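You operate a simulated robot arm through the tools that you are given. There is no shell and no other tool. Be economical: measure what you need, move in short steps, check, and stop when the job is done.

You run a simulated robot arm. Do the job below in one go: nothing can be reset, and whatever is moved stays where it is left.

JOB
Trim the moisture meter to 10 % on the grey block.
Fine: Meter on, block in the well, arm over it, press test. Swing the arm clear and put the block back.

Only the result counts: the job must be done as asked and must still hold three seconds after the hand-in. Knocking over, shifting, dropping, spilling or breaking anything else fails it.

ROBOT AND FRAMES
A 7-joint arm with a two-finger parallel gripper, fixed in place. Base frame: the origin is at the foot of the arm, x ahead of it, y to its left, z up; the work surface is at about z = 0. Readings come in cm, rad, newtons and seconds.
With the tool pointing down near the work surface it reaches from about 22 to 58 cm from the base axis. Its first joint turns from -1.152 to 1.152 rad. Payload 2.5 kg.
The TCP is the grasp point between the finger pads, 2.3 cm short of the fingertips. In the tool frame z runs along the fingers and y along their closing line. Largest opening 9.4 cm; finger width 3.8, thickness 1; the body of the gripper, 5.4 by 9.6 cm, starts 3.9 cm behind the TCP.
Orientation is told as [roll, pitch, yaw] about the base's x, y, z axes, in that order, counted from this pose: with the fingers straight down and closing along the base's y, the tool's x points along the base's -x, its y along +y and its z along -z.

CONTROLS
- The arm moves only by the tool play_rows. Its argument "commands" is a list of rows, each a list of 7 numbers: the closure, from 0 (fully open) to 1 (shut), then the shift along the tool's x, y, z in cm, then the turn, a rotation vector about the tool's x, y, z in rad. In form: [[hand, x, y, z, ax, ay, az], ...]. A call has 1 to 12 rows; each row shifts and turns the commanded pose from where the row before left it, along the tool's axes as they then stand. A row lasts 0.2 s, in which the tool goes at most 5 cm and 0.15 rad; a call with a longer step from one row to the next is refused whole, and so is a gripper value outside its range. Where a pose cannot be reached the arm comes as near as it can. A force on the tool above 70 N (or 10 N above the force at the start of the call, whichever is more), or a blocked arm, ends the call early, and 0.2 s more pass. Each finger travels about 10.8 cm/s and halts on what it meets, pressing with about 23 N; the grip force reading is that of the motor and also rises with nothing between the fingers. The clock runs only during rows and for 0.2 s after the last one: add rows that do not move to give the fingers time. It gives the time, the measured TCP pose, the force on the tool (base axes), the opening and the grip force at its end, in the units of the frame above (readings bear some noise), and new pictures: "show" is both (left out), scene, wrist or none.
- Cameras (640 x 400 px; columns grow to the right, rows downward): "scene" is fixed at [12.34, -40.39, 55.28]; the picture's right is [0.81, -0.59, 0.00], its down [-0.29, -0.39, -0.87] and it looks along [0.52, 0.70, -0.49] (base axes); focal length 222 px, centre (320, 200). "wrist" rides on the gripper at [-3.9, 0, -4.4] in the tool frame; the picture's right is [0.00, -1.00, 0.00], its down [0.97, 0.00, -0.24] and it looks along [0.24, 0.00, 0.97] (tool axes); focal length 218 px, centre (320, 200). There is no depth. A picture from a camera that has moved, and an enlarged one, comes with that camera's place and axes in the base frame and with its lens.
- close_up(camera, box): a new picture of the part [left, top, right, bottom] of that camera's present view, enlarged. No time passes.
- hand_in(): hands the job in; it is judged then, once.

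Go step by step. Nothing tells you positions but the pictures and the camera data: compare them with the known pose of the tool, close in by small moves and look again before you grip or let go. The budget is 120 turns and 150 pictures, counting those below and the enlarged ones. Unless the task says otherwise, let go and move clear before handing in, and close with one line.

The tools are called after ">>>" as a command line: name --pt "numbers of a row" for each row, then --argument value for the rest, lists and objects as JSON in quotes. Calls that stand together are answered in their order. play_rows: Moves the arm, as the interface text tells. Its arguments: {"type":"object","properties":{"commands":{"type":"array","items":{"type":"array","items":{"type":"number"}}},"show":{"type":"string","enum":["both","scene","wrist","none"]}},"required":["commands"]} The other tools are called the same way: close_up (camera, box) takes an enlarged picture of a part of a camera's view; hand_in () hands the job in.

At the start:

```text
time_s: 0.0
position: [33.91, 1.45, 46.23]
ee_rot: [-0.001, 0.0, 0.001]
force: [-0.4, -0.6, -0.3]
finger_gap: 9.39
grasp_force: 0.0
```

scene: 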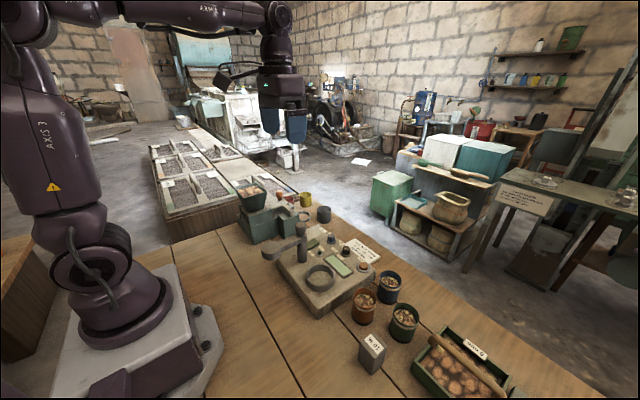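
wrist: 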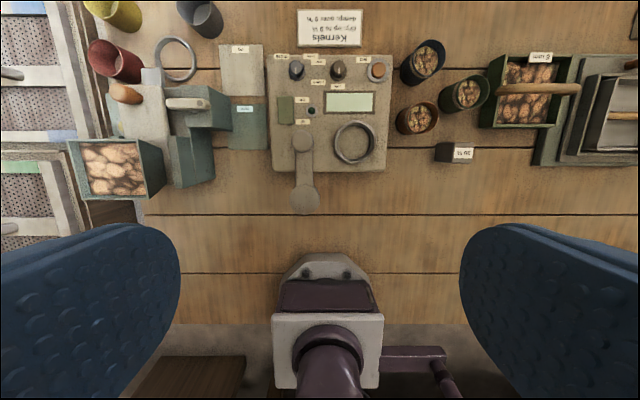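

I see a meter with a swing arm, a round well, knobs and a display, with a small grey block to its right. I'll take enlarged views to read the labels.

>>> close_up --camera "wrist" --box '[260, 40, 400, 128]'

>>> close_up --camera "wrist" --box '[220, 0, 480, 220]'

>>> close_up --camera "scene" --box '[240, 200, 440, 380]'

```text
4.55 times, centred on (330, 84) of wrist
camera zoom: at [37.81, 1.37, 50.67], right [0.0, -1.0, 0.0], down [-0.97, 0.0, 0.24], along [-0.24, 0.0, -0.97], focal length 992 px, centre (274, 727)
```

zoom: 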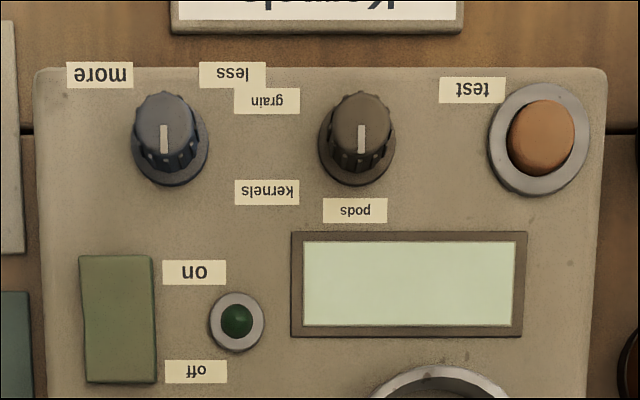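

```text
1.82 times, centred on (350, 110) of wrist
camera zoom: at [37.81, 1.37, 50.67], right [0.0, -1.0, 0.0], down [-0.97, 0.0, 0.24], along [-0.24, 0.0, -0.97], focal length 397 px, centre (266, 364)
```

zoom: 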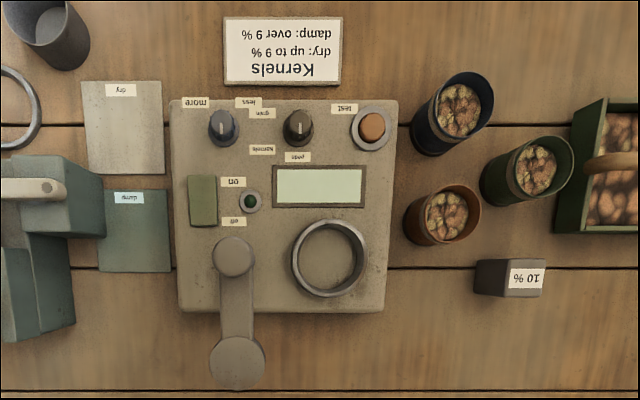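

```text
2.22 times, centred on (340, 290) of scene
camera zoom: at [12.34, -40.39, 55.28], right [0.81, -0.59, 0.0], down [-0.29, -0.39, -0.87], along [0.52, 0.7, -0.49], focal length 494 px, centre (276, 0)
```

zoom: 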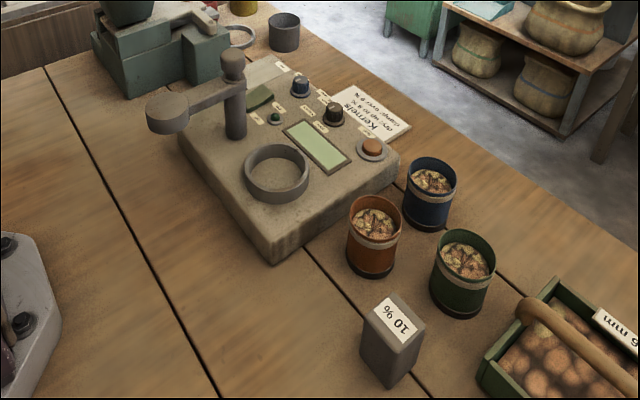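

Stereo estimates: block about (36.5, -26.5) with its top near z=7, and well about (38.6, -5.5). I'll go lower over the meter for better measurements.

>>> play_rows --pt "0 -1.22 -0.9 4.4 0 0 0" --pt "0 -1.22 -0.9 4.4 0 0 0" --pt "0 -1.22 -0.9 4.4 0 0 0" --pt "0 -1.22 -0.9 4.4 0 0 0" --pt "0 -1.22 -0.9 4.4 0 0 0" --pt "0 0 0 0 0 0 0"

```text
time_s: 1.4
position: [40.15, -3.27, 24.46]
ee_rot: [-0.001, -0.002, 0.0]
force: [-0.8, -0.5, -0.4]
finger_gap: 9.39
grasp_force: 0.0
camera wrist: at [44.11, -3.28, 28.8], right [0.0, -1.0, 0.0], down [-0.97, 0.0, 0.24], along [-0.24, 0.0, -0.97], focal length 218 px, centre (320, 200)
```

scene: 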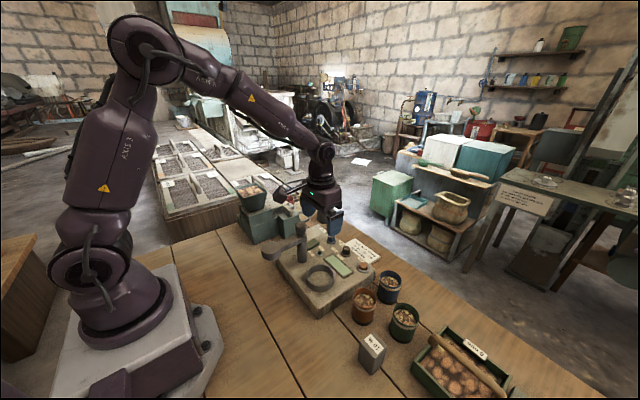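
wrist: 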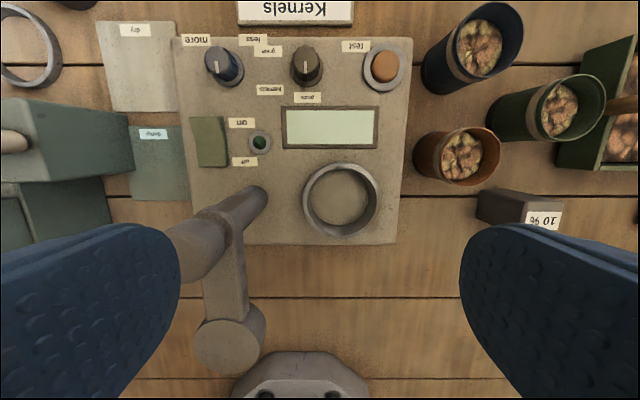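

>>> close_up --camera "wrist" --box '[170, 20, 420, 176]'

>>> close_up --camera "wrist" --box '[160, 150, 420, 390]'

>>> close_up --camera "scene" --box '[250, 220, 400, 330]'

```text
2.56 times, centred on (295, 98) of wrist
camera zoom: at [44.11, -3.28, 28.8], right [0.0, -1.0, 0.0], down [-0.97, 0.0, 0.24], along [-0.24, 0.0, -0.97], focal length 559 px, centre (384, 461)
```

zoom: 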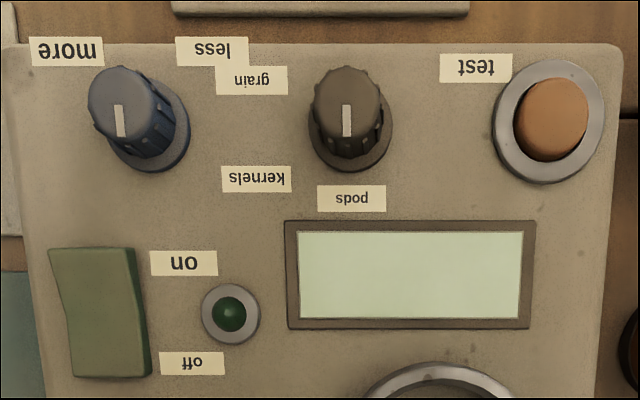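

```text
1.67 times, centred on (290, 270) of wrist
camera zoom: at [44.11, -3.28, 28.8], right [0.0, -1.0, 0.0], down [-0.97, 0.0, 0.24], along [-0.24, 0.0, -0.97], focal length 364 px, centre (370, 83)
```

zoom: 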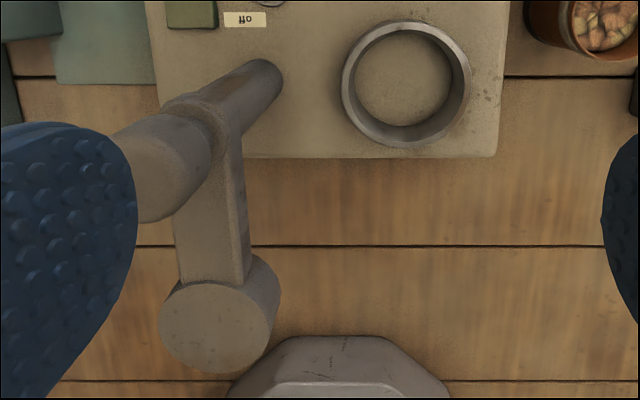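

```text
3.64 times, centred on (325, 275) of scene
camera zoom: at [12.34, -40.39, 55.28], right [0.81, -0.59, 0.0], down [-0.29, -0.39, -0.87], along [0.52, 0.7, -0.49], focal length 808 px, centre (302, -73)
```

zoom: 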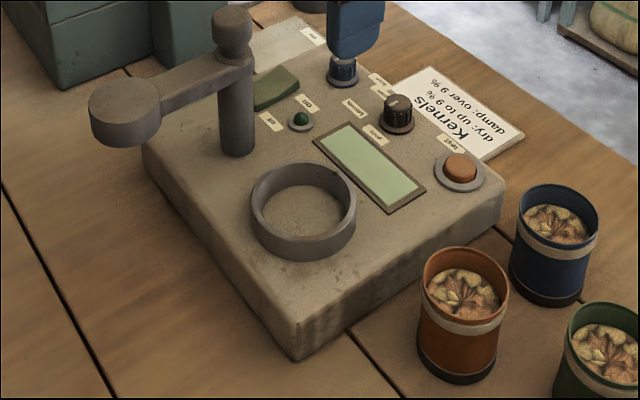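

Panel top is about z=5. The switch's "on" end is near (46.8, 8.3), the trim knob (51.2, 5.8), the test button (51.5, -9.6), and the swing arm pivots at (38.6, 4). First I go above the switch's "on" end with the fingers shut.

>>> play_rows --pt "0.5 -2.2 3.85 0 0 0 0" --pt "1 -2.2 3.85 0 0 0 0" --pt "1 -2.25 3.85 0 0 0 0" --pt "1 0 0 4.4 0 0 0" --pt "1 0 0 4.4 0 0 0" --pt "1 0 0 4.2 0 0 0" --pt "1 0 0 0 0 0 0"

```text
time_s: 3.0
position: [46.77, 8.32, 11.45]
ee_rot: [-0.002, 0.001, 0.001]
force: [-0.2, -0.6, -0.5]
finger_gap: 0.02
grasp_force: 23.0
camera wrist: at [50.57, 8.22, 15.75], right [0.0, -1.0, 0.0], down [-0.97, 0.0, 0.24], along [-0.24, 0.0, -0.97], focal length 218 px, centre (320, 200)
```

scene: 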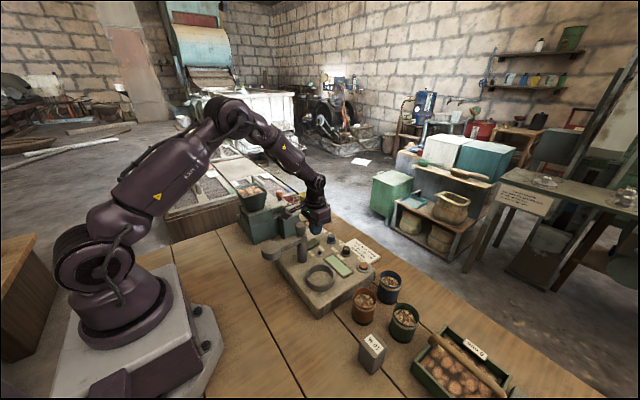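
wrist: 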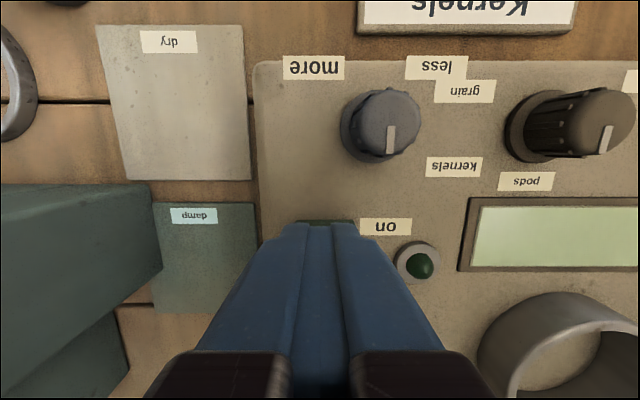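

The fingers are centred on the switch's "on" end. Now I press down in small steps.

>>> play_rows --pt "1 0 0 1.5 0 0 0" --pt "1 0 0 1.0 0 0 0" --pt "1 0 0 0.4 0 0 0" --pt "1 0 0 0.4 0 0 0" --pt "1 0 0 0.3 0 0 0" --pt "1 0 0 0.3 0 0 0" --show "wrist"

```text
time_s: 4.2
position: [47.0, 8.47, 8.42]
ee_rot: [0.002, -0.006, -0.001]
force: [-1.5, 0.2, 3.7]
finger_gap: 0.0
grasp_force: 23.0
stopped in row 5: the force on the tool passed its limit (the readings are from after the stop); the commanded pose is now the measured one
camera wrist: at [50.8, 8.42, 12.84], right [0.0, -1.0, 0.0], down [-0.97, 0.0, 0.23], along [-0.23, 0.0, -0.97], focal length 218 px, centre (320, 200)
```

wrist: 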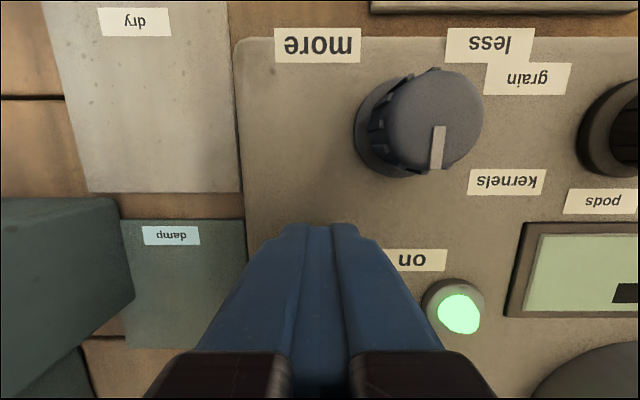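

The lamp is lit, so the meter is on. Next I lift and go above the grey block.

>>> play_rows --pt "1 0 0 -4 0 0 0" --pt "1 0 0 -4 0 0 0" --pt "1 0 0 -4 0 0 0" --pt "0.5 1.3 -4.37 0 0 0 0" --pt "0 1.3 -4.37 0 0 0 0" --pt "0 1.3 -4.37 0 0 0 0" --pt "0 1.3 -4.37 0 0 0 0" --pt "0 1.3 -4.37 0 0 0 0" --pt "0 1.3 -4.37 0 0 0 0" --pt "0 1.3 -4.37 0 0 0 0" --pt "0 1.3 -4.37 0 0 0 0" --pt "0 0 0 0 0 0 0"

```text
time_s: 6.8
position: [36.57, -26.92, 20.39]
ee_rot: [0.001, -0.005, 0.0]
force: [0.6, -0.5, -0.5]
finger_gap: 9.42
grasp_force: 0.0
camera wrist: at [40.47, -26.95, 24.88], right [0.0, -1.0, 0.0], down [-0.97, 0.0, 0.23], along [-0.23, 0.0, -0.97], focal length 218 px, centre (320, 200)
```

scene: 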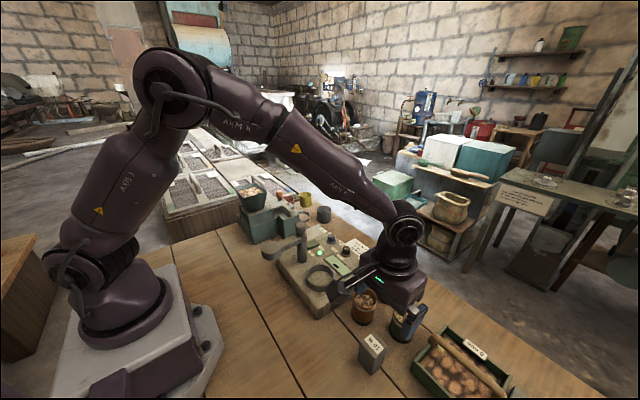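
wrist: 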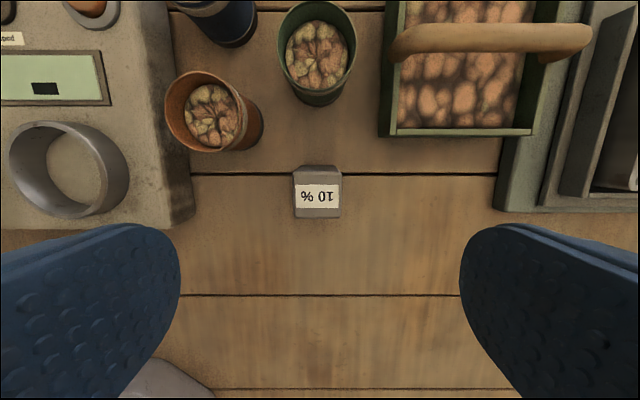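

The block sits at about (36.65, -26.7), 4 cm wide and aligned with the axes, with a free path down. I'll descend and check before gripping.

>>> play_rows --pt "0 0 0.2 4 0 0 0" --pt "0 0 0 4 0 0 0" --pt "0 0 0 3 0 0 0" --pt "0 0 0 2 0 0 0" --pt "0 0 0 1.6 0 0 0" --pt "0 0 0 0 0 0 0"

```text
time_s: 8.2
position: [36.63, -26.39, 5.74]
ee_rot: [0.001, -0.006, 0.001]
force: [0.6, 0.7, -0.1]
finger_gap: 9.39
grasp_force: 0.1
camera wrist: at [40.47, -26.49, 10.18], right [0.0, -1.0, 0.0], down [-0.97, 0.0, 0.23], along [-0.23, 0.0, -0.97], focal length 218 px, centre (320, 200)
```

scene: 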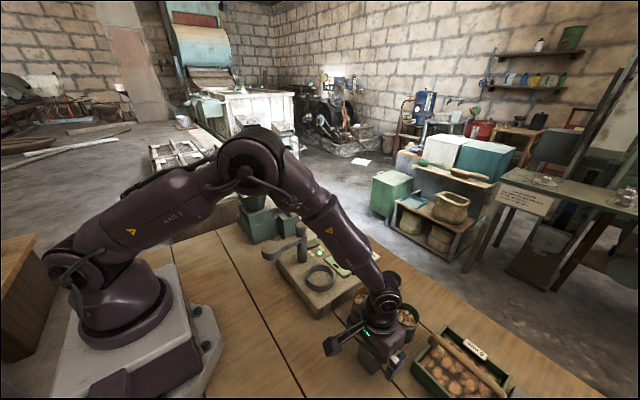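
wrist: 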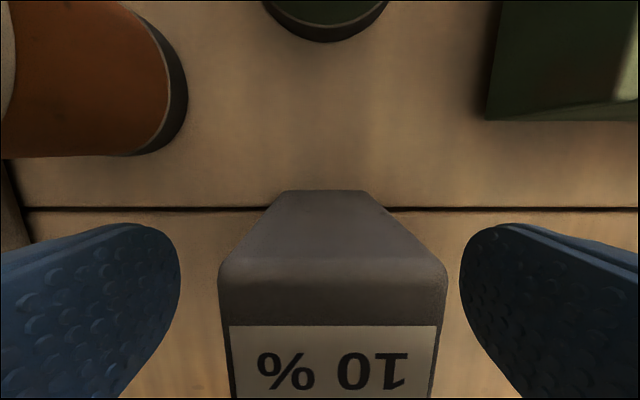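

The block is about 0.25 cm off the finger centre, so I'll shift and close.

>>> play_rows --pt "0 0 -0.27 0 0 0 0" --pt "0.3 0 0 0 0 0 0" --pt "0.45 0 0 0 0 0 0" --pt "0.6 0 0 0 0 0 0" --pt "0.7 0 0 0 0 0 0" --pt "0.7 0 0 0 0 0 0" --show "wrist"

```text
time_s: 9.6
position: [36.63, -26.77, 5.78]
ee_rot: [0.0, -0.006, -0.001]
force: [-0.1, 0.5, -0.2]
finger_gap: 4.18
grasp_force: 23.1
camera wrist: at [40.49, -26.71, 10.17], right [0.0, -1.0, 0.0], down [-0.97, 0.0, 0.23], along [-0.23, 0.0, -0.97], focal length 218 px, centre (320, 200)
```

wrist: 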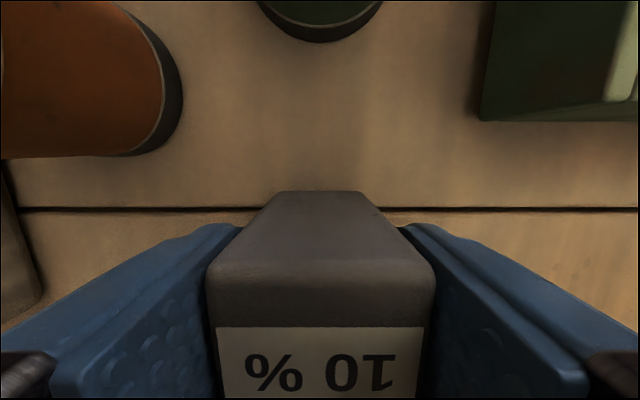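

Gripped with a 4.18 cm gap. I'll lift and carry it above the well.

>>> play_rows --pt "0.7 0 0 -2 0 0 0" --pt "0.7 0 0 -4 0 0 0" --pt "0.7 0 0 -4 0 0 0" --pt "0.7 0 0 -2 0 0 0" --pt "0.7 -0.4 4.25 0 0 0 0" --pt "0.7 -0.4 4.25 0 0 0 0" --pt "0.7 -0.4 4.25 0 0 0 0" --pt "0.7 -0.4 4.25 0 0 0 0" --pt "0.7 -0.4 4.25 0 0 0 0" --pt "0.7 0 0 0 0 0 0"

```text
time_s: 11.8
position: [38.19, -5.36, 17.73]
ee_rot: [0.0, -0.008, 0.001]
force: [-0.5, 0.2, 0.5]
finger_gap: 2.85
grasp_force: 0.0
camera wrist: at [41.98, -5.35, 22.18], right [0.0, -1.0, 0.0], down [-0.97, 0.0, 0.23], along [-0.23, 0.0, -0.97], focal length 218 px, centre (320, 200)
```

scene: 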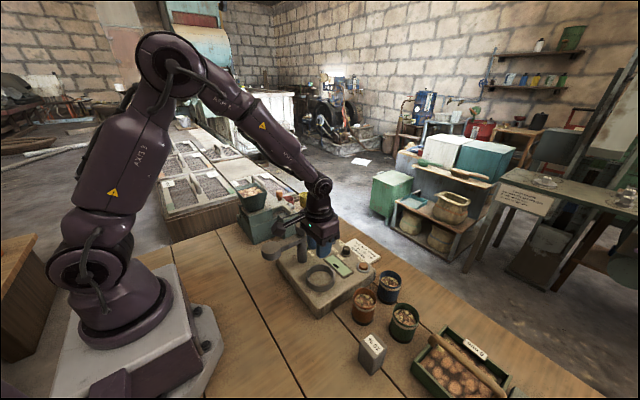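
wrist: 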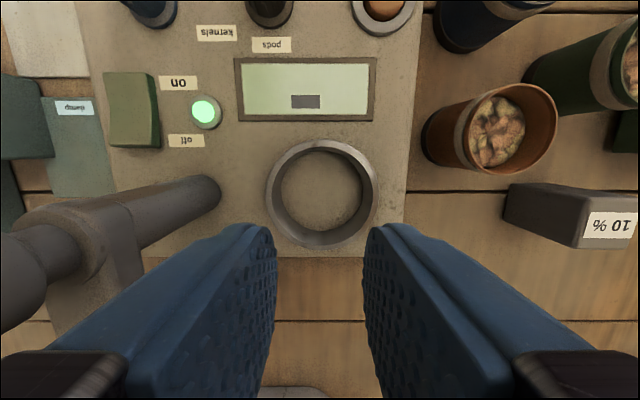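

The block slipped out during the lift and still stands where it was. I'll go back, check it, take a lower, firmer grip and lift slowly.

>>> play_rows --pt "0 0.4 -4.25 0 0 0 0" --pt "0 0.4 -4.25 0 0 0 0" --pt "0 0.4 -4.25 0 0 0 0" --pt "0 0.4 -4.25 0 0 0 0" --pt "0 0 -4.25 0 0 0 0" --pt "0 0 0 0 0 0 0"

```text
time_s: 13.2
position: [36.67, -26.3, 17.32]
ee_rot: [-0.001, -0.005, 0.0]
force: [0.4, 0.8, 0.0]
finger_gap: 9.38
grasp_force: 0.0
camera wrist: at [40.6, -26.33, 21.75], right [0.0, -1.0, 0.0], down [-0.97, 0.0, 0.23], along [-0.23, 0.0, -0.97], focal length 218 px, centre (320, 200)
```

scene: 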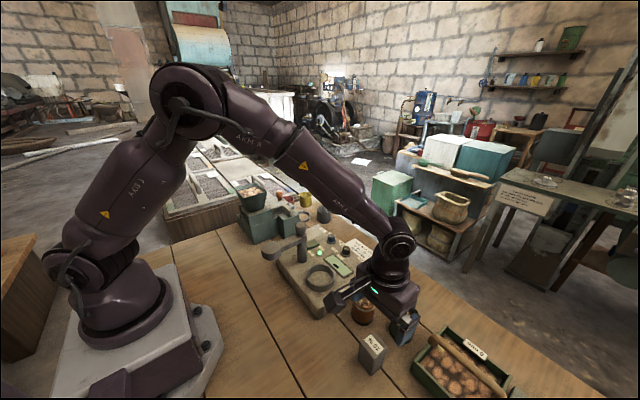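
wrist: 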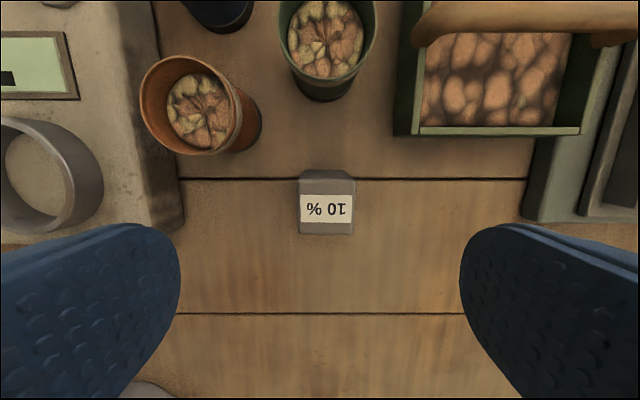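

The block hasn't moved. Descending to a lower grip height and closing fully.

>>> play_rows --pt "0 0.1 -0.4 4 0 0 0" --pt "0 0 0 4 0 0 0" --pt "0 0 0 2.5 0 0 0" --pt "0 0 0 2.2 0 0 0" --pt "0 0 0 0 0 0 0" --pt "0.4 0 0 0 0 0 0" --pt "0.7 0 0 0 0 0 0" --pt "1 0 0 0 0 0 0" --pt "1 0 0 0 0 0 0" --pt "1 0 0 0 0 0 0" --show "wrist"

```text
time_s: 15.4
position: [36.79, -26.79, 5.01]
ee_rot: [-0.001, -0.006, 0.0]
force: [0.1, 0.4, 0.3]
finger_gap: 4.18
grasp_force: 22.9
camera wrist: at [40.65, -26.92, 9.35], right [0.0, -1.0, 0.0], down [-0.97, 0.0, 0.23], along [-0.23, 0.0, -0.97], focal length 218 px, centre (320, 200)
```

wrist: 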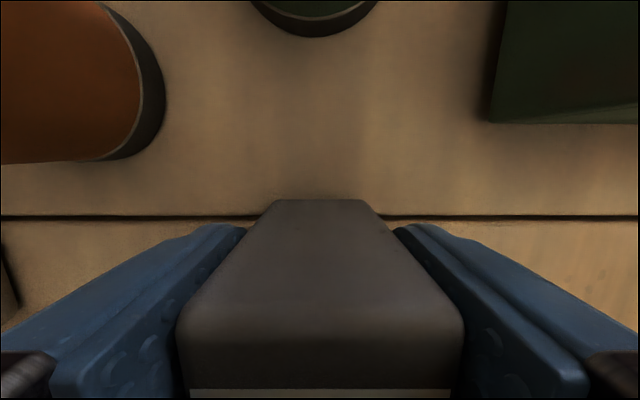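

Now a slow lift of 2 cm to check that it holds.

>>> play_rows --pt "1 0 0 -0.3 0 0 0" --pt "1 0 0 -0.4 0 0 0" --pt "1 0 0 -0.5 0 0 0" --pt "1 0 0 -0.5 0 0 0" --pt "1 0 0 -0.3 0 0 0" --pt "1 0 0 0 0 0 0" --show "wrist"

```text
time_s: 16.8
position: [36.79, -26.95, 6.85]
ee_rot: [0.002, -0.005, 0.0]
force: [0.7, -1.0, -1.3]
finger_gap: 4.2
grasp_force: 23.3
camera wrist: at [40.68, -27.0, 11.29], right [0.0, -1.0, 0.0], down [-0.97, 0.0, 0.23], along [-0.23, 0.0, -0.97], focal length 218 px, centre (320, 200)
```

wrist: 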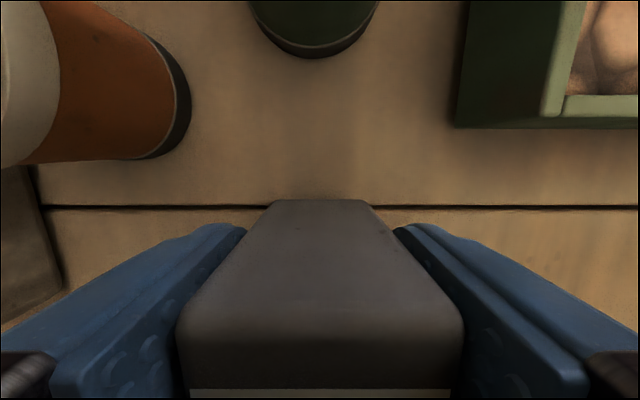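

It holds. I'll keep lifting gently and carry it over.

>>> play_rows --pt "1 0 0 -0.8 0 0 0" --pt "1 0 0 -1.5 0 0 0" --pt "1 0 0 -2 0 0 0" --pt "1 0 0 -2 0 0 0" --pt "1 0 0 -1.2 0 0 0" --pt "1 -0.1 0.7 0 0 0 0" --pt "1 -0.2 1.5 0 0 0 0" --pt "1 -0.2 2.2 0 0 0 0" --pt "1 -0.2 2.5 0 0 0 0" --pt "1 -0.2 2.5 0 0 0 0" --pt "1 -0.2 2 0 0 0 0" --pt "1 0 1 0 0 0 0"

```text
time_s: 19.4
position: [38.06, -14.67, 14.25]
ee_rot: [0.0, -0.006, 0.0]
force: [-0.3, -0.6, -1.7]
finger_gap: 4.2
grasp_force: 22.8
camera wrist: at [41.84, -14.62, 18.74], right [0.0, -1.0, 0.0], down [-0.97, 0.0, 0.23], along [-0.23, 0.0, -0.97], focal length 218 px, centre (320, 200)
```

scene: 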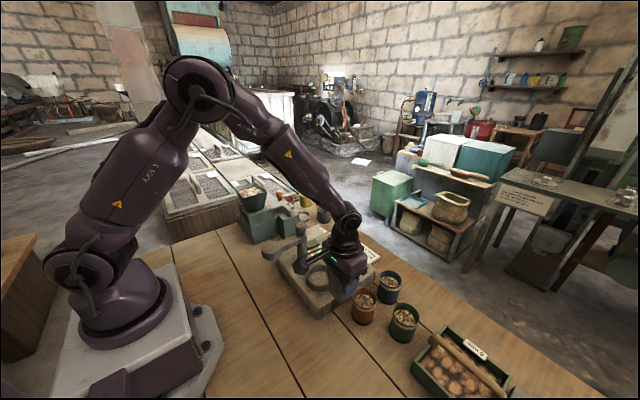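
wrist: 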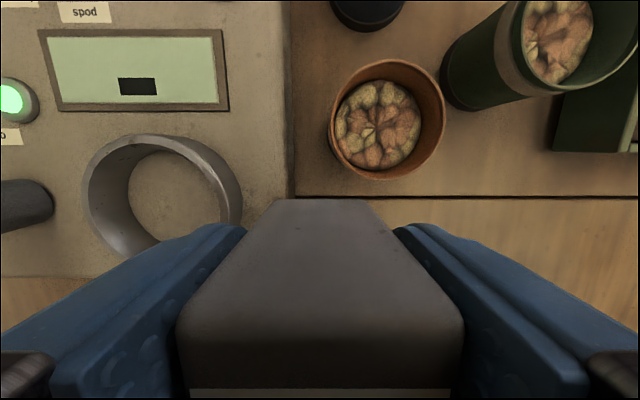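

Continuing to above the well at (38.7, -5.45).

>>> play_rows --pt "1 -0.1 0.8 0 0 0 0" --pt "1 -0.2 1.8 0 0 0 0" --pt "1 -0.2 2.2 0 0 0 0" --pt "1 -0.2 2.2 0 0 0 0" --pt "1 -0.1 1.6 0 0 0 0" --pt "1 0 0.6 0 0 0 0" --pt "1 0 0 0 0 0 0"

>>> close_up --camera "scene" --box '[260, 200, 400, 330]'

```text
time_s: 21.0
position: [38.69, -5.18, 14.47]
ee_rot: [0.0, -0.006, 0.0]
force: [-0.3, -1.2, -1.9]
finger_gap: 4.2
grasp_force: 23.2
camera wrist: at [42.55, -5.26, 18.85], right [0.0, -1.0, 0.0], down [-0.97, 0.0, 0.23], along [-0.23, 0.0, -0.97], focal length 218 px, centre (320, 200)
```

scene: 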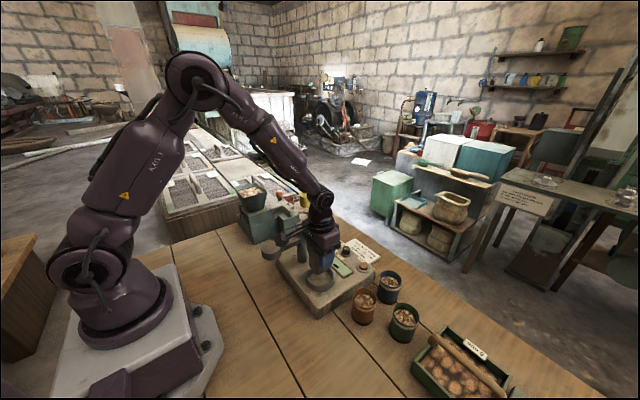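
wrist: 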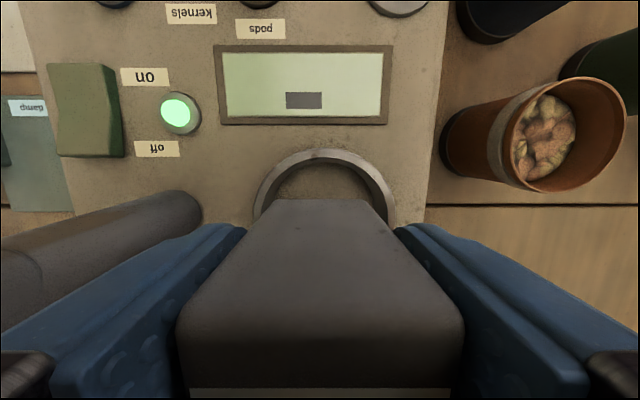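

```text
3.08 times, centred on (330, 265) of scene
camera zoom: at [12.35, -40.39, 55.28], right [0.81, -0.59, 0.0], down [-0.29, -0.39, -0.87], along [0.52, 0.7, -0.49], focal length 684 px, centre (289, 0)
```

zoom: 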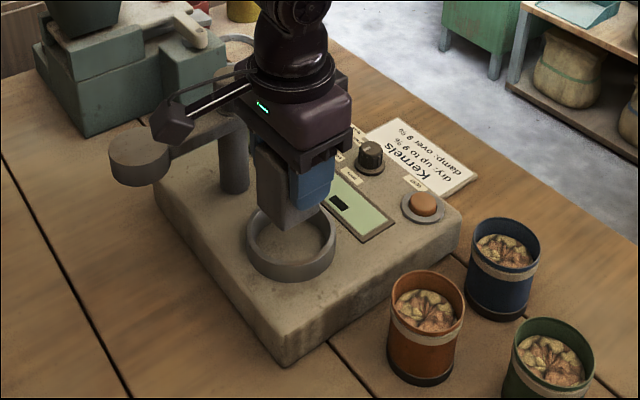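

The block is nearly centred over the well. A small correction, then a slow descent until contact.

>>> play_rows --pt "1 -0.2 -0.22 1 0 0 0" --pt "1 0 0 1 0 0 0" --pt "1 0 0 1 0 0 0" --pt "1 0 0 0.5 0 0 0" --pt "1 0 0 0.3 0 0 0" --pt "1 0 0 0 0 0 0"

>>> close_up --camera "scene" --box '[260, 200, 400, 330]'

```text
time_s: 22.4
position: [39.14, -5.78, 10.75]
ee_rot: [-0.002, -0.005, 0.0]
force: [0.2, -0.6, -0.6]
finger_gap: 4.17
grasp_force: 23.1
camera wrist: at [42.9, -5.7, 15.14], right [0.0, -1.0, 0.0], down [-0.97, 0.0, 0.23], along [-0.23, 0.0, -0.97], focal length 218 px, centre (320, 200)
```

scene: 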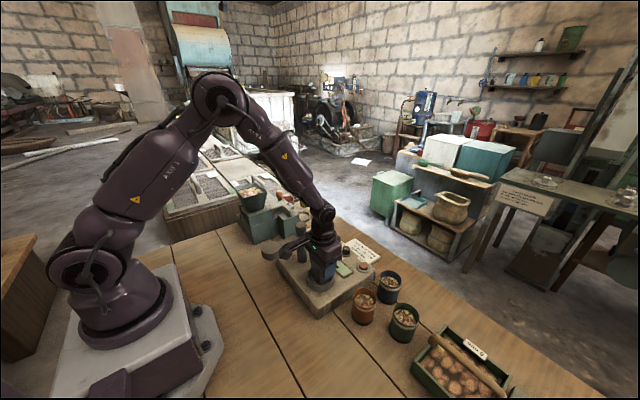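
wrist: 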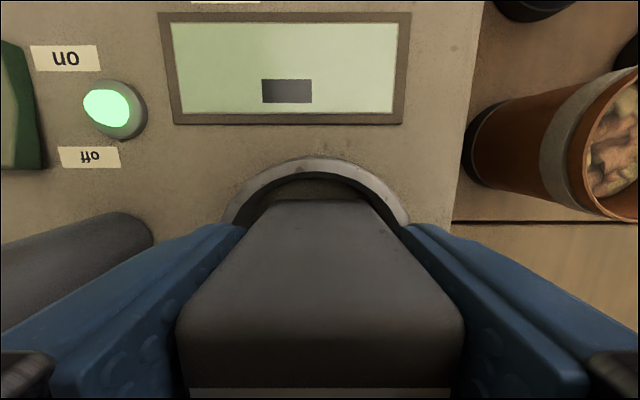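

```text
3.08 times, centred on (330, 265) of scene
camera zoom: at [12.34, -40.39, 55.28], right [0.81, -0.59, 0.0], down [-0.29, -0.39, -0.87], along [0.52, 0.7, -0.49], focal length 684 px, centre (289, 0)
```

zoom: 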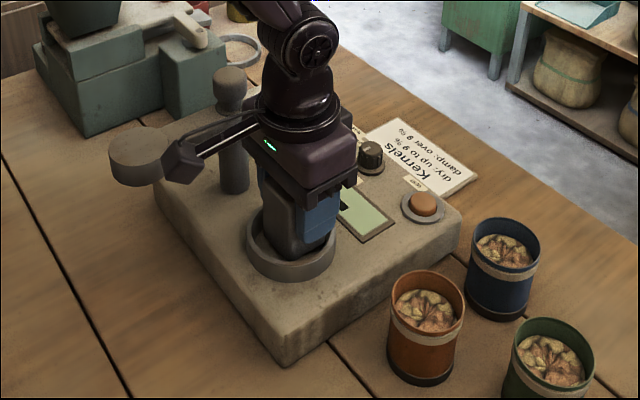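

Block is inside the ring and centred. Lowering until it seats.

>>> play_rows --pt "1 0 0 0.3 0 0 0" --pt "1 0 0 0.3 0 0 0" --pt "1 0 0 0.3 0 0 0" --pt "1 0 0 0.2 0 0 0" --pt "1 0 0 0.2 0 0 0" --pt "1 0 0 0 0 0 0"

```text
time_s: 23.8
position: [39.14, -5.72, 9.61]
ee_rot: [-0.002, -0.012, 0.0]
force: [3.6, 4.3, 21.4]
finger_gap: 4.18
grasp_force: 23.1
camera wrist: at [42.89, -5.62, 13.95], right [0.0, -1.0, 0.0], down [-0.97, 0.0, 0.23], along [-0.23, 0.0, -0.97], focal length 218 px, centre (320, 200)
```

scene: 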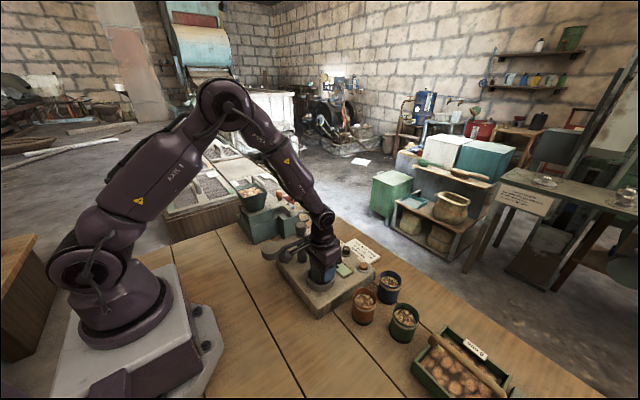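
wrist: 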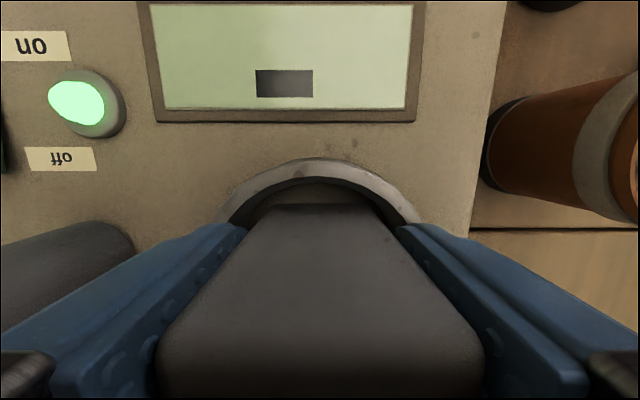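

Seated with contact force. I'll ease off, release, and go straight up.

>>> play_rows --pt "1 0 0 -0.15 0 0 0" --pt "0.4 0 0 0 0 0 0" --pt "0.2 0 0 0 0 0 0" --pt "0.2 0 0 0 0 0 0" --pt "0.2 0 0 -1 0 0 0" --pt "0.2 0 0 -3 0 0 0" --pt "0.2 0 0 -4 0 0 0" --pt "0.2 0 0 -4 0 0 0" --pt "0.2 0 0 -4 0 0 0" --pt "0.2 0 0 0 0 0 0"

>>> close_up --camera "scene" --box '[240, 200, 400, 330]'

```text
time_s: 26.0
position: [38.96, -5.59, 25.61]
ee_rot: [0.001, -0.005, 0.001]
force: [0.3, -0.1, -0.5]
finger_gap: 7.51
grasp_force: 0.0
camera wrist: at [42.65, -5.53, 29.98], right [0.0, -1.0, 0.0], down [-0.97, 0.0, 0.23], along [-0.23, 0.0, -0.97], focal length 218 px, centre (320, 200)
```

scene: 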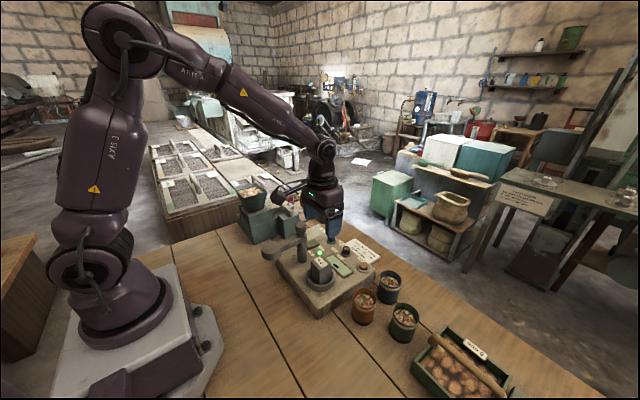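
wrist: 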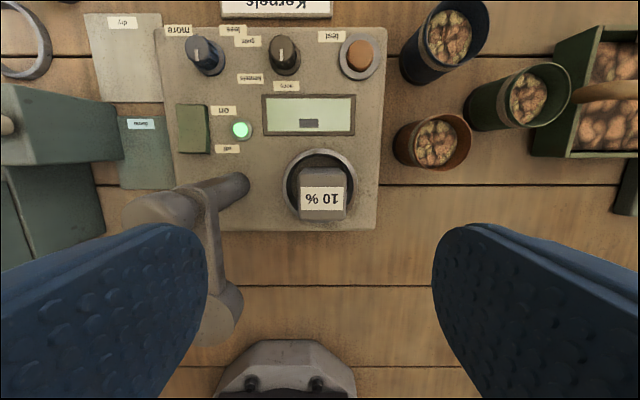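

```text
3.08 times, centred on (320, 265) of scene
camera zoom: at [12.34, -40.39, 55.28], right [0.81, -0.59, 0.0], down [-0.29, -0.39, -0.87], along [0.52, 0.7, -0.49], focal length 684 px, centre (320, 0)
```

zoom: 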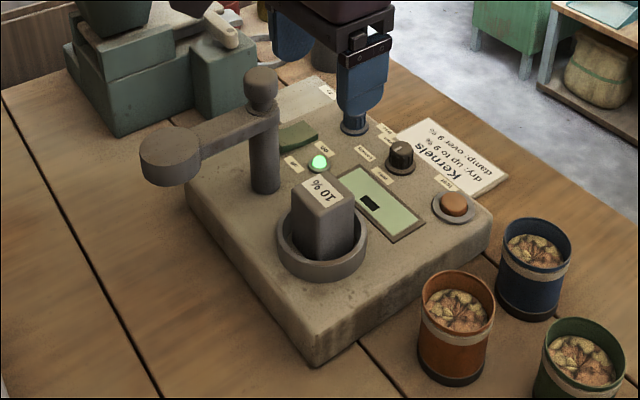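

The block stands in the well. Now I move above the swing arm's disc at about (28.9, 4.1) and look.

>>> play_rows --pt "0.1 3.35 3.2 0 0 0 0" --pt "0 3.35 3.2 0 0 0 0" --pt "0 3.35 3.2 0 0 0 0" --pt "0 0 0 2 0 0 0" --pt "0 0 0 0 0 0 0"

>>> close_up --camera "scene" --box '[240, 180, 380, 310]'

```text
time_s: 27.2
position: [28.72, 4.15, 23.57]
ee_rot: [-0.001, -0.006, 0.001]
force: [0.7, 0.4, 0.5]
finger_gap: 9.39
grasp_force: 0.1
camera wrist: at [32.5, 4.16, 28.04], right [0.0, -1.0, 0.0], down [-0.97, 0.0, 0.23], along [-0.23, 0.0, -0.97], focal length 218 px, centre (320, 200)
```

scene: 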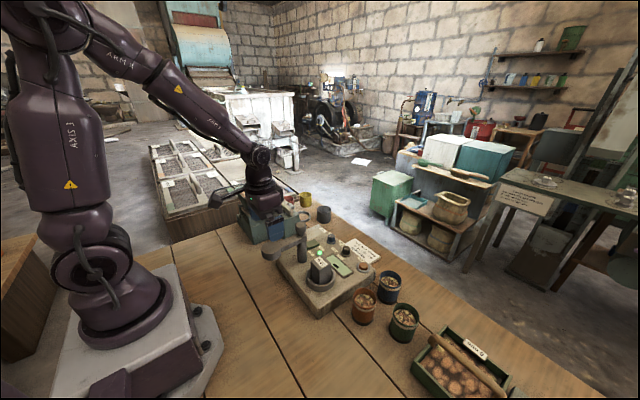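
wrist: 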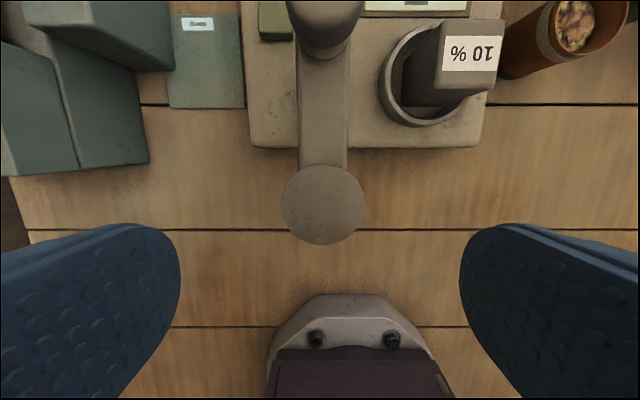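

```text
3.08 times, centred on (310, 245) of scene
camera zoom: at [12.34, -40.39, 55.28], right [0.81, -0.59, 0.0], down [-0.29, -0.39, -0.87], along [0.52, 0.7, -0.49], focal length 684 px, centre (351, 62)
```

zoom: 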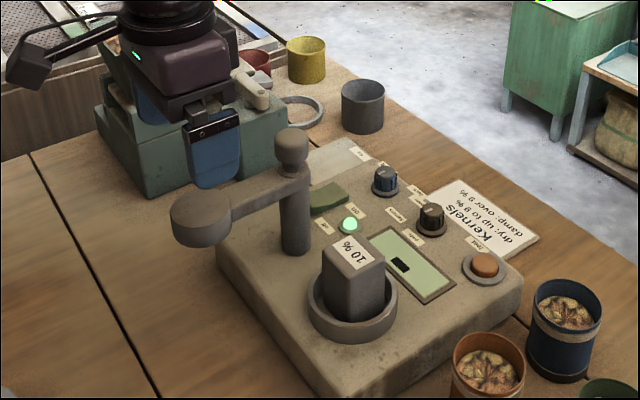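

The disc is centred at (29.0, 4.0), 5.1 cm across. I'll descend around it and close to a loose cage.

>>> play_rows --pt "0 0.1 -0.15 4 0 0 0" --pt "0 0 0 3 0 0 0" --pt "0 0 0 2 0 0 0" --pt "0 0 0 1.2 0 0 0" --pt "0.2 0 0 0 0 0 0" --pt "0.38 0 0 0 0 0 0" --pt "0.38 0 0 0 0 0 0"

>>> close_up --camera "scene" --box '[220, 180, 380, 310]'

```text
time_s: 28.8
position: [28.65, 4.07, 13.34]
ee_rot: [0.001, -0.005, 0.001]
force: [-0.1, 0.2, -0.3]
finger_gap: 5.84
grasp_force: 0.0
camera wrist: at [32.52, 3.97, 17.72], right [0.0, -1.0, 0.0], down [-0.97, 0.0, 0.23], along [-0.23, 0.0, -0.97], focal length 218 px, centre (320, 200)
```

scene: 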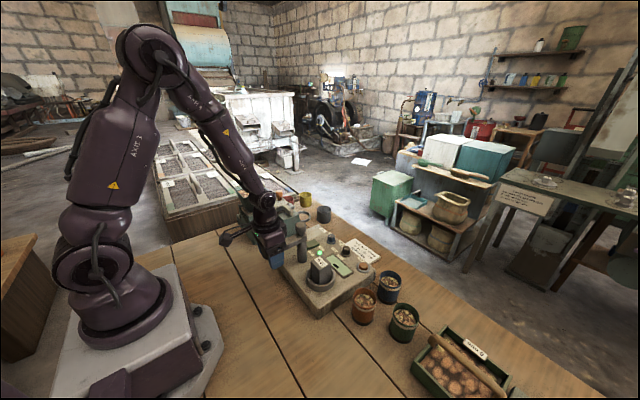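
wrist: 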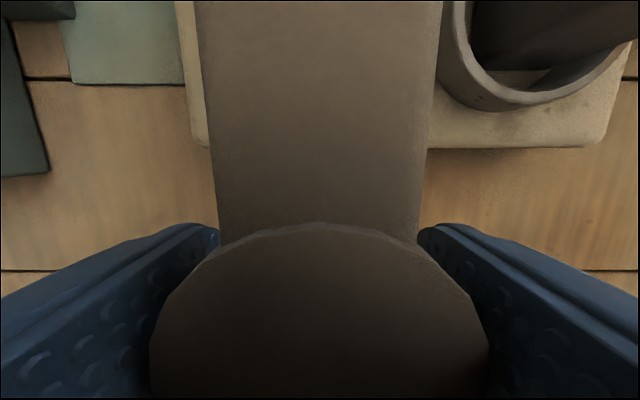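

```text
3.08 times, centred on (300, 245) of scene
camera zoom: at [12.34, -40.39, 55.28], right [0.81, -0.59, 0.0], down [-0.29, -0.39, -0.87], along [0.52, 0.7, -0.49], focal length 684 px, centre (382, 62)
```

zoom: 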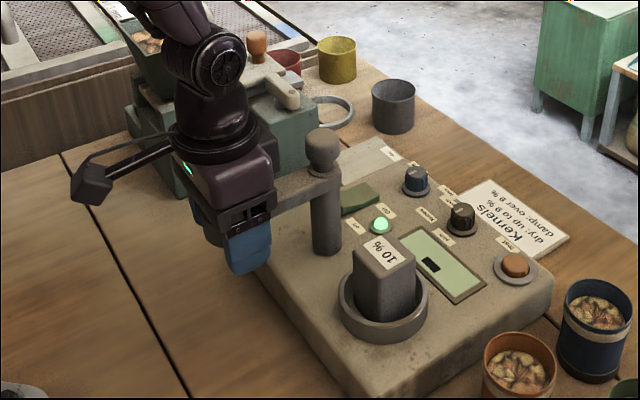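

Caged. I raise slightly so the tips clear the block top, then swing a first part of the arc.

>>> play_rows --pt "0.38 0 0 -1.4 0 0 0" --pt "0.38 0 0 0 0 0 0" --pt "0.38 -0.086 -1.305 0 0 0 -0.1309" --pt "0.38 -0.086 -1.305 0 0 0 -0.1309" --pt "0.38 -0.086 -1.305 0 0 0 -0.1309" --pt "0.38 -0.086 -1.305 0 0 0 -0.1309" --pt "0.38 0 0 0 0 0 0"

>>> close_up --camera "scene" --box '[220, 180, 380, 310]'

```text
time_s: 30.4
position: [30.15, -1.04, 14.72]
ee_rot: [-0.002, -0.004, 0.524]
force: [0.4, -0.4, -0.4]
finger_gap: 5.84
grasp_force: 0.0
camera wrist: at [33.5, 0.87, 19.14], right [0.5, -0.86, 0.0], down [-0.84, -0.49, 0.24], along [-0.2, -0.12, -0.97], focal length 218 px, centre (320, 200)
```

scene: 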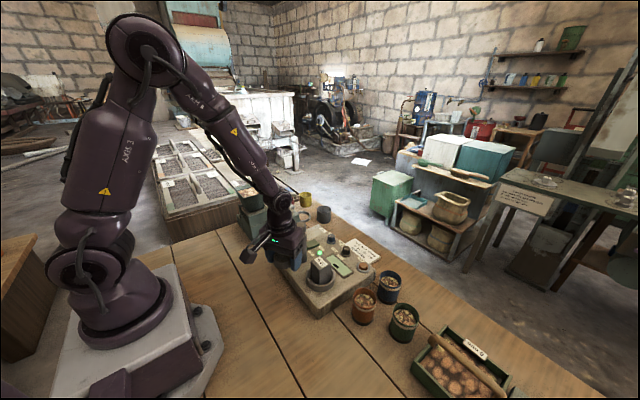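
wrist: 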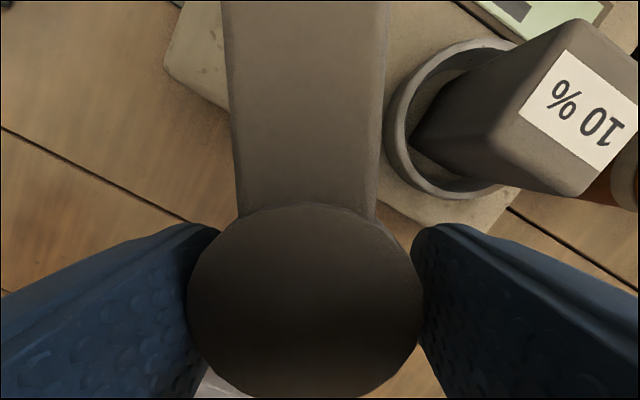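

```text
3.08 times, centred on (300, 245) of scene
camera zoom: at [12.34, -40.39, 55.28], right [0.81, -0.59, 0.0], down [-0.29, -0.39, -0.87], along [0.52, 0.7, -0.49], focal length 684 px, centre (382, 62)
```

zoom: 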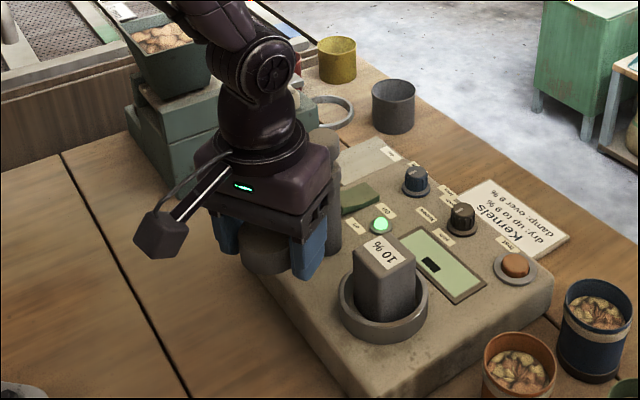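

The disc follows smoothly. Continuing, watching clearance over the block.

>>> play_rows --pt "0.38 -0.086 -1.305 0 0 0 -0.1309" --pt "0.38 -0.086 -1.305 0 0 0 -0.1309" --pt "0.38 -0.086 -1.305 0 0 0 -0.1309" --pt "0.38 0 0 0 0 0 0"

>>> close_up --camera "scene" --box '[260, 220, 380, 310]'

```text
time_s: 31.4
position: [32.75, -3.99, 14.68]
ee_rot: [-0.004, -0.004, 0.918]
force: [-1.6, 0.0, 0.4]
finger_gap: 5.82
grasp_force: 0.0
camera wrist: at [35.06, -0.95, 19.0], right [0.79, -0.61, 0.0], down [-0.59, -0.77, 0.24], along [-0.14, -0.19, -0.97], focal length 218 px, centre (320, 200)
```

scene: 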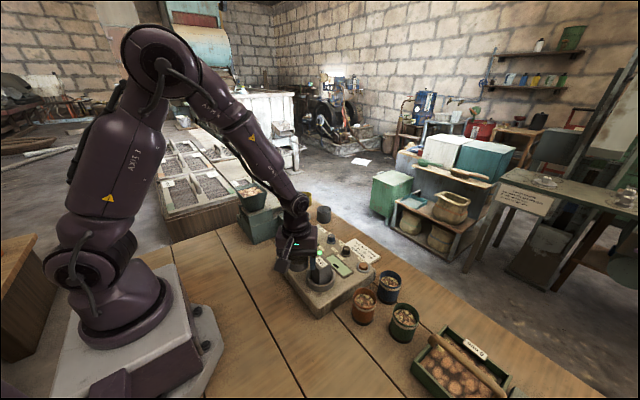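
wrist: 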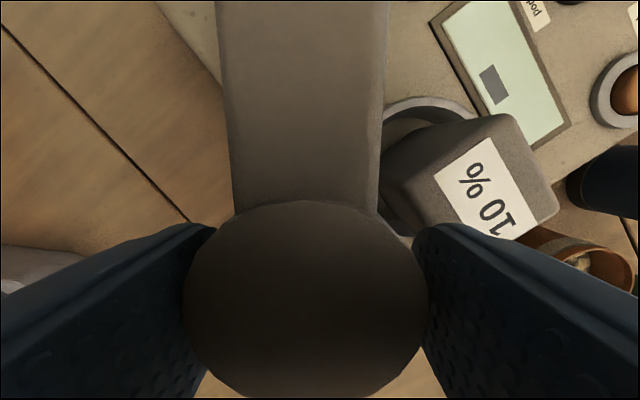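

```text
4.44 times, centred on (320, 265) of scene
camera zoom: at [12.34, -40.39, 55.28], right [0.81, -0.59, 0.0], down [-0.29, -0.39, -0.87], along [0.52, 0.7, -0.49], focal length 987 px, centre (320, -89)
```

zoom: 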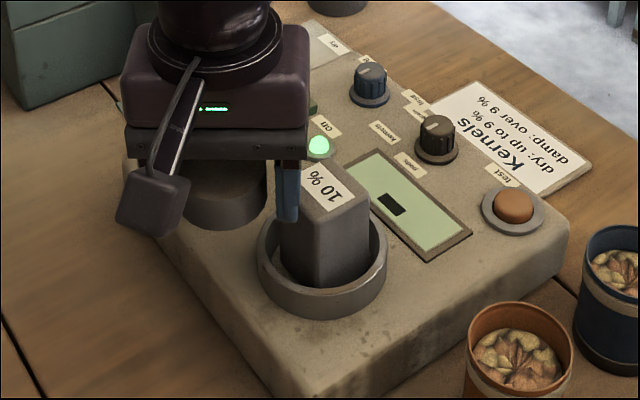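

I'll raise by 0.8 cm for safe finger clearance over the block while still holding the disc's side, then finish the arc.

>>> play_rows --pt "0.38 0 0 -0.8 0 0 0" --pt "0.38 0 0 0 0 0 0" --pt "0.38 -0.086 -1.305 0 0 0 -0.1309" --pt "0.38 -0.086 -1.305 0 0 0 -0.1309" --pt "0.38 0 0 0 0 0 0"

>>> close_up --camera "scene" --box '[260, 220, 380, 310]'

```text
time_s: 32.6
position: [35.06, -5.32, 15.52]
ee_rot: [-0.007, -0.002, 1.179]
force: [-0.1, -0.2, 0.2]
finger_gap: 5.84
grasp_force: 0.4
camera wrist: at [36.42, -1.65, 19.95], right [0.92, -0.38, 0.01], down [-0.37, -0.9, 0.24], along [-0.09, -0.22, -0.97], focal length 218 px, centre (320, 200)
```

scene: 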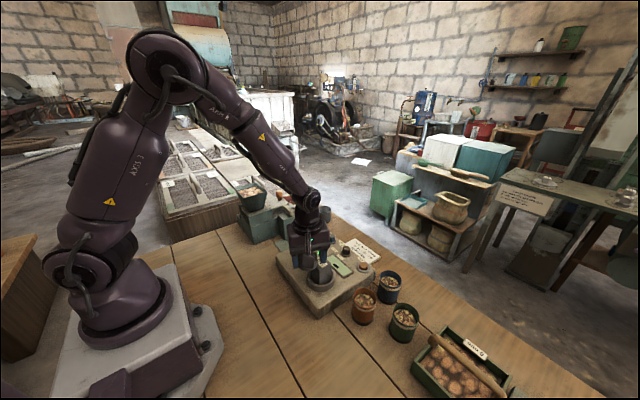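
wrist: 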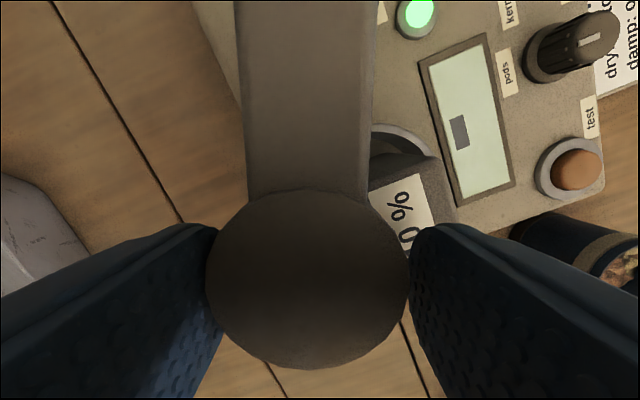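

```text
4.44 times, centred on (320, 265) of scene
camera zoom: at [12.34, -40.39, 55.28], right [0.81, -0.59, 0.0], down [-0.29, -0.39, -0.87], along [0.52, 0.7, -0.49], focal length 987 px, centre (320, -89)
```

zoom: 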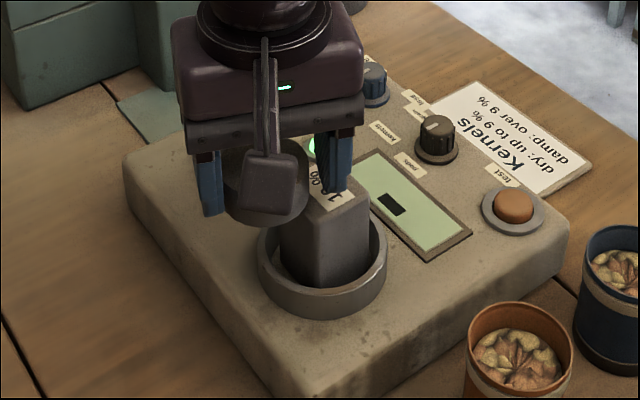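

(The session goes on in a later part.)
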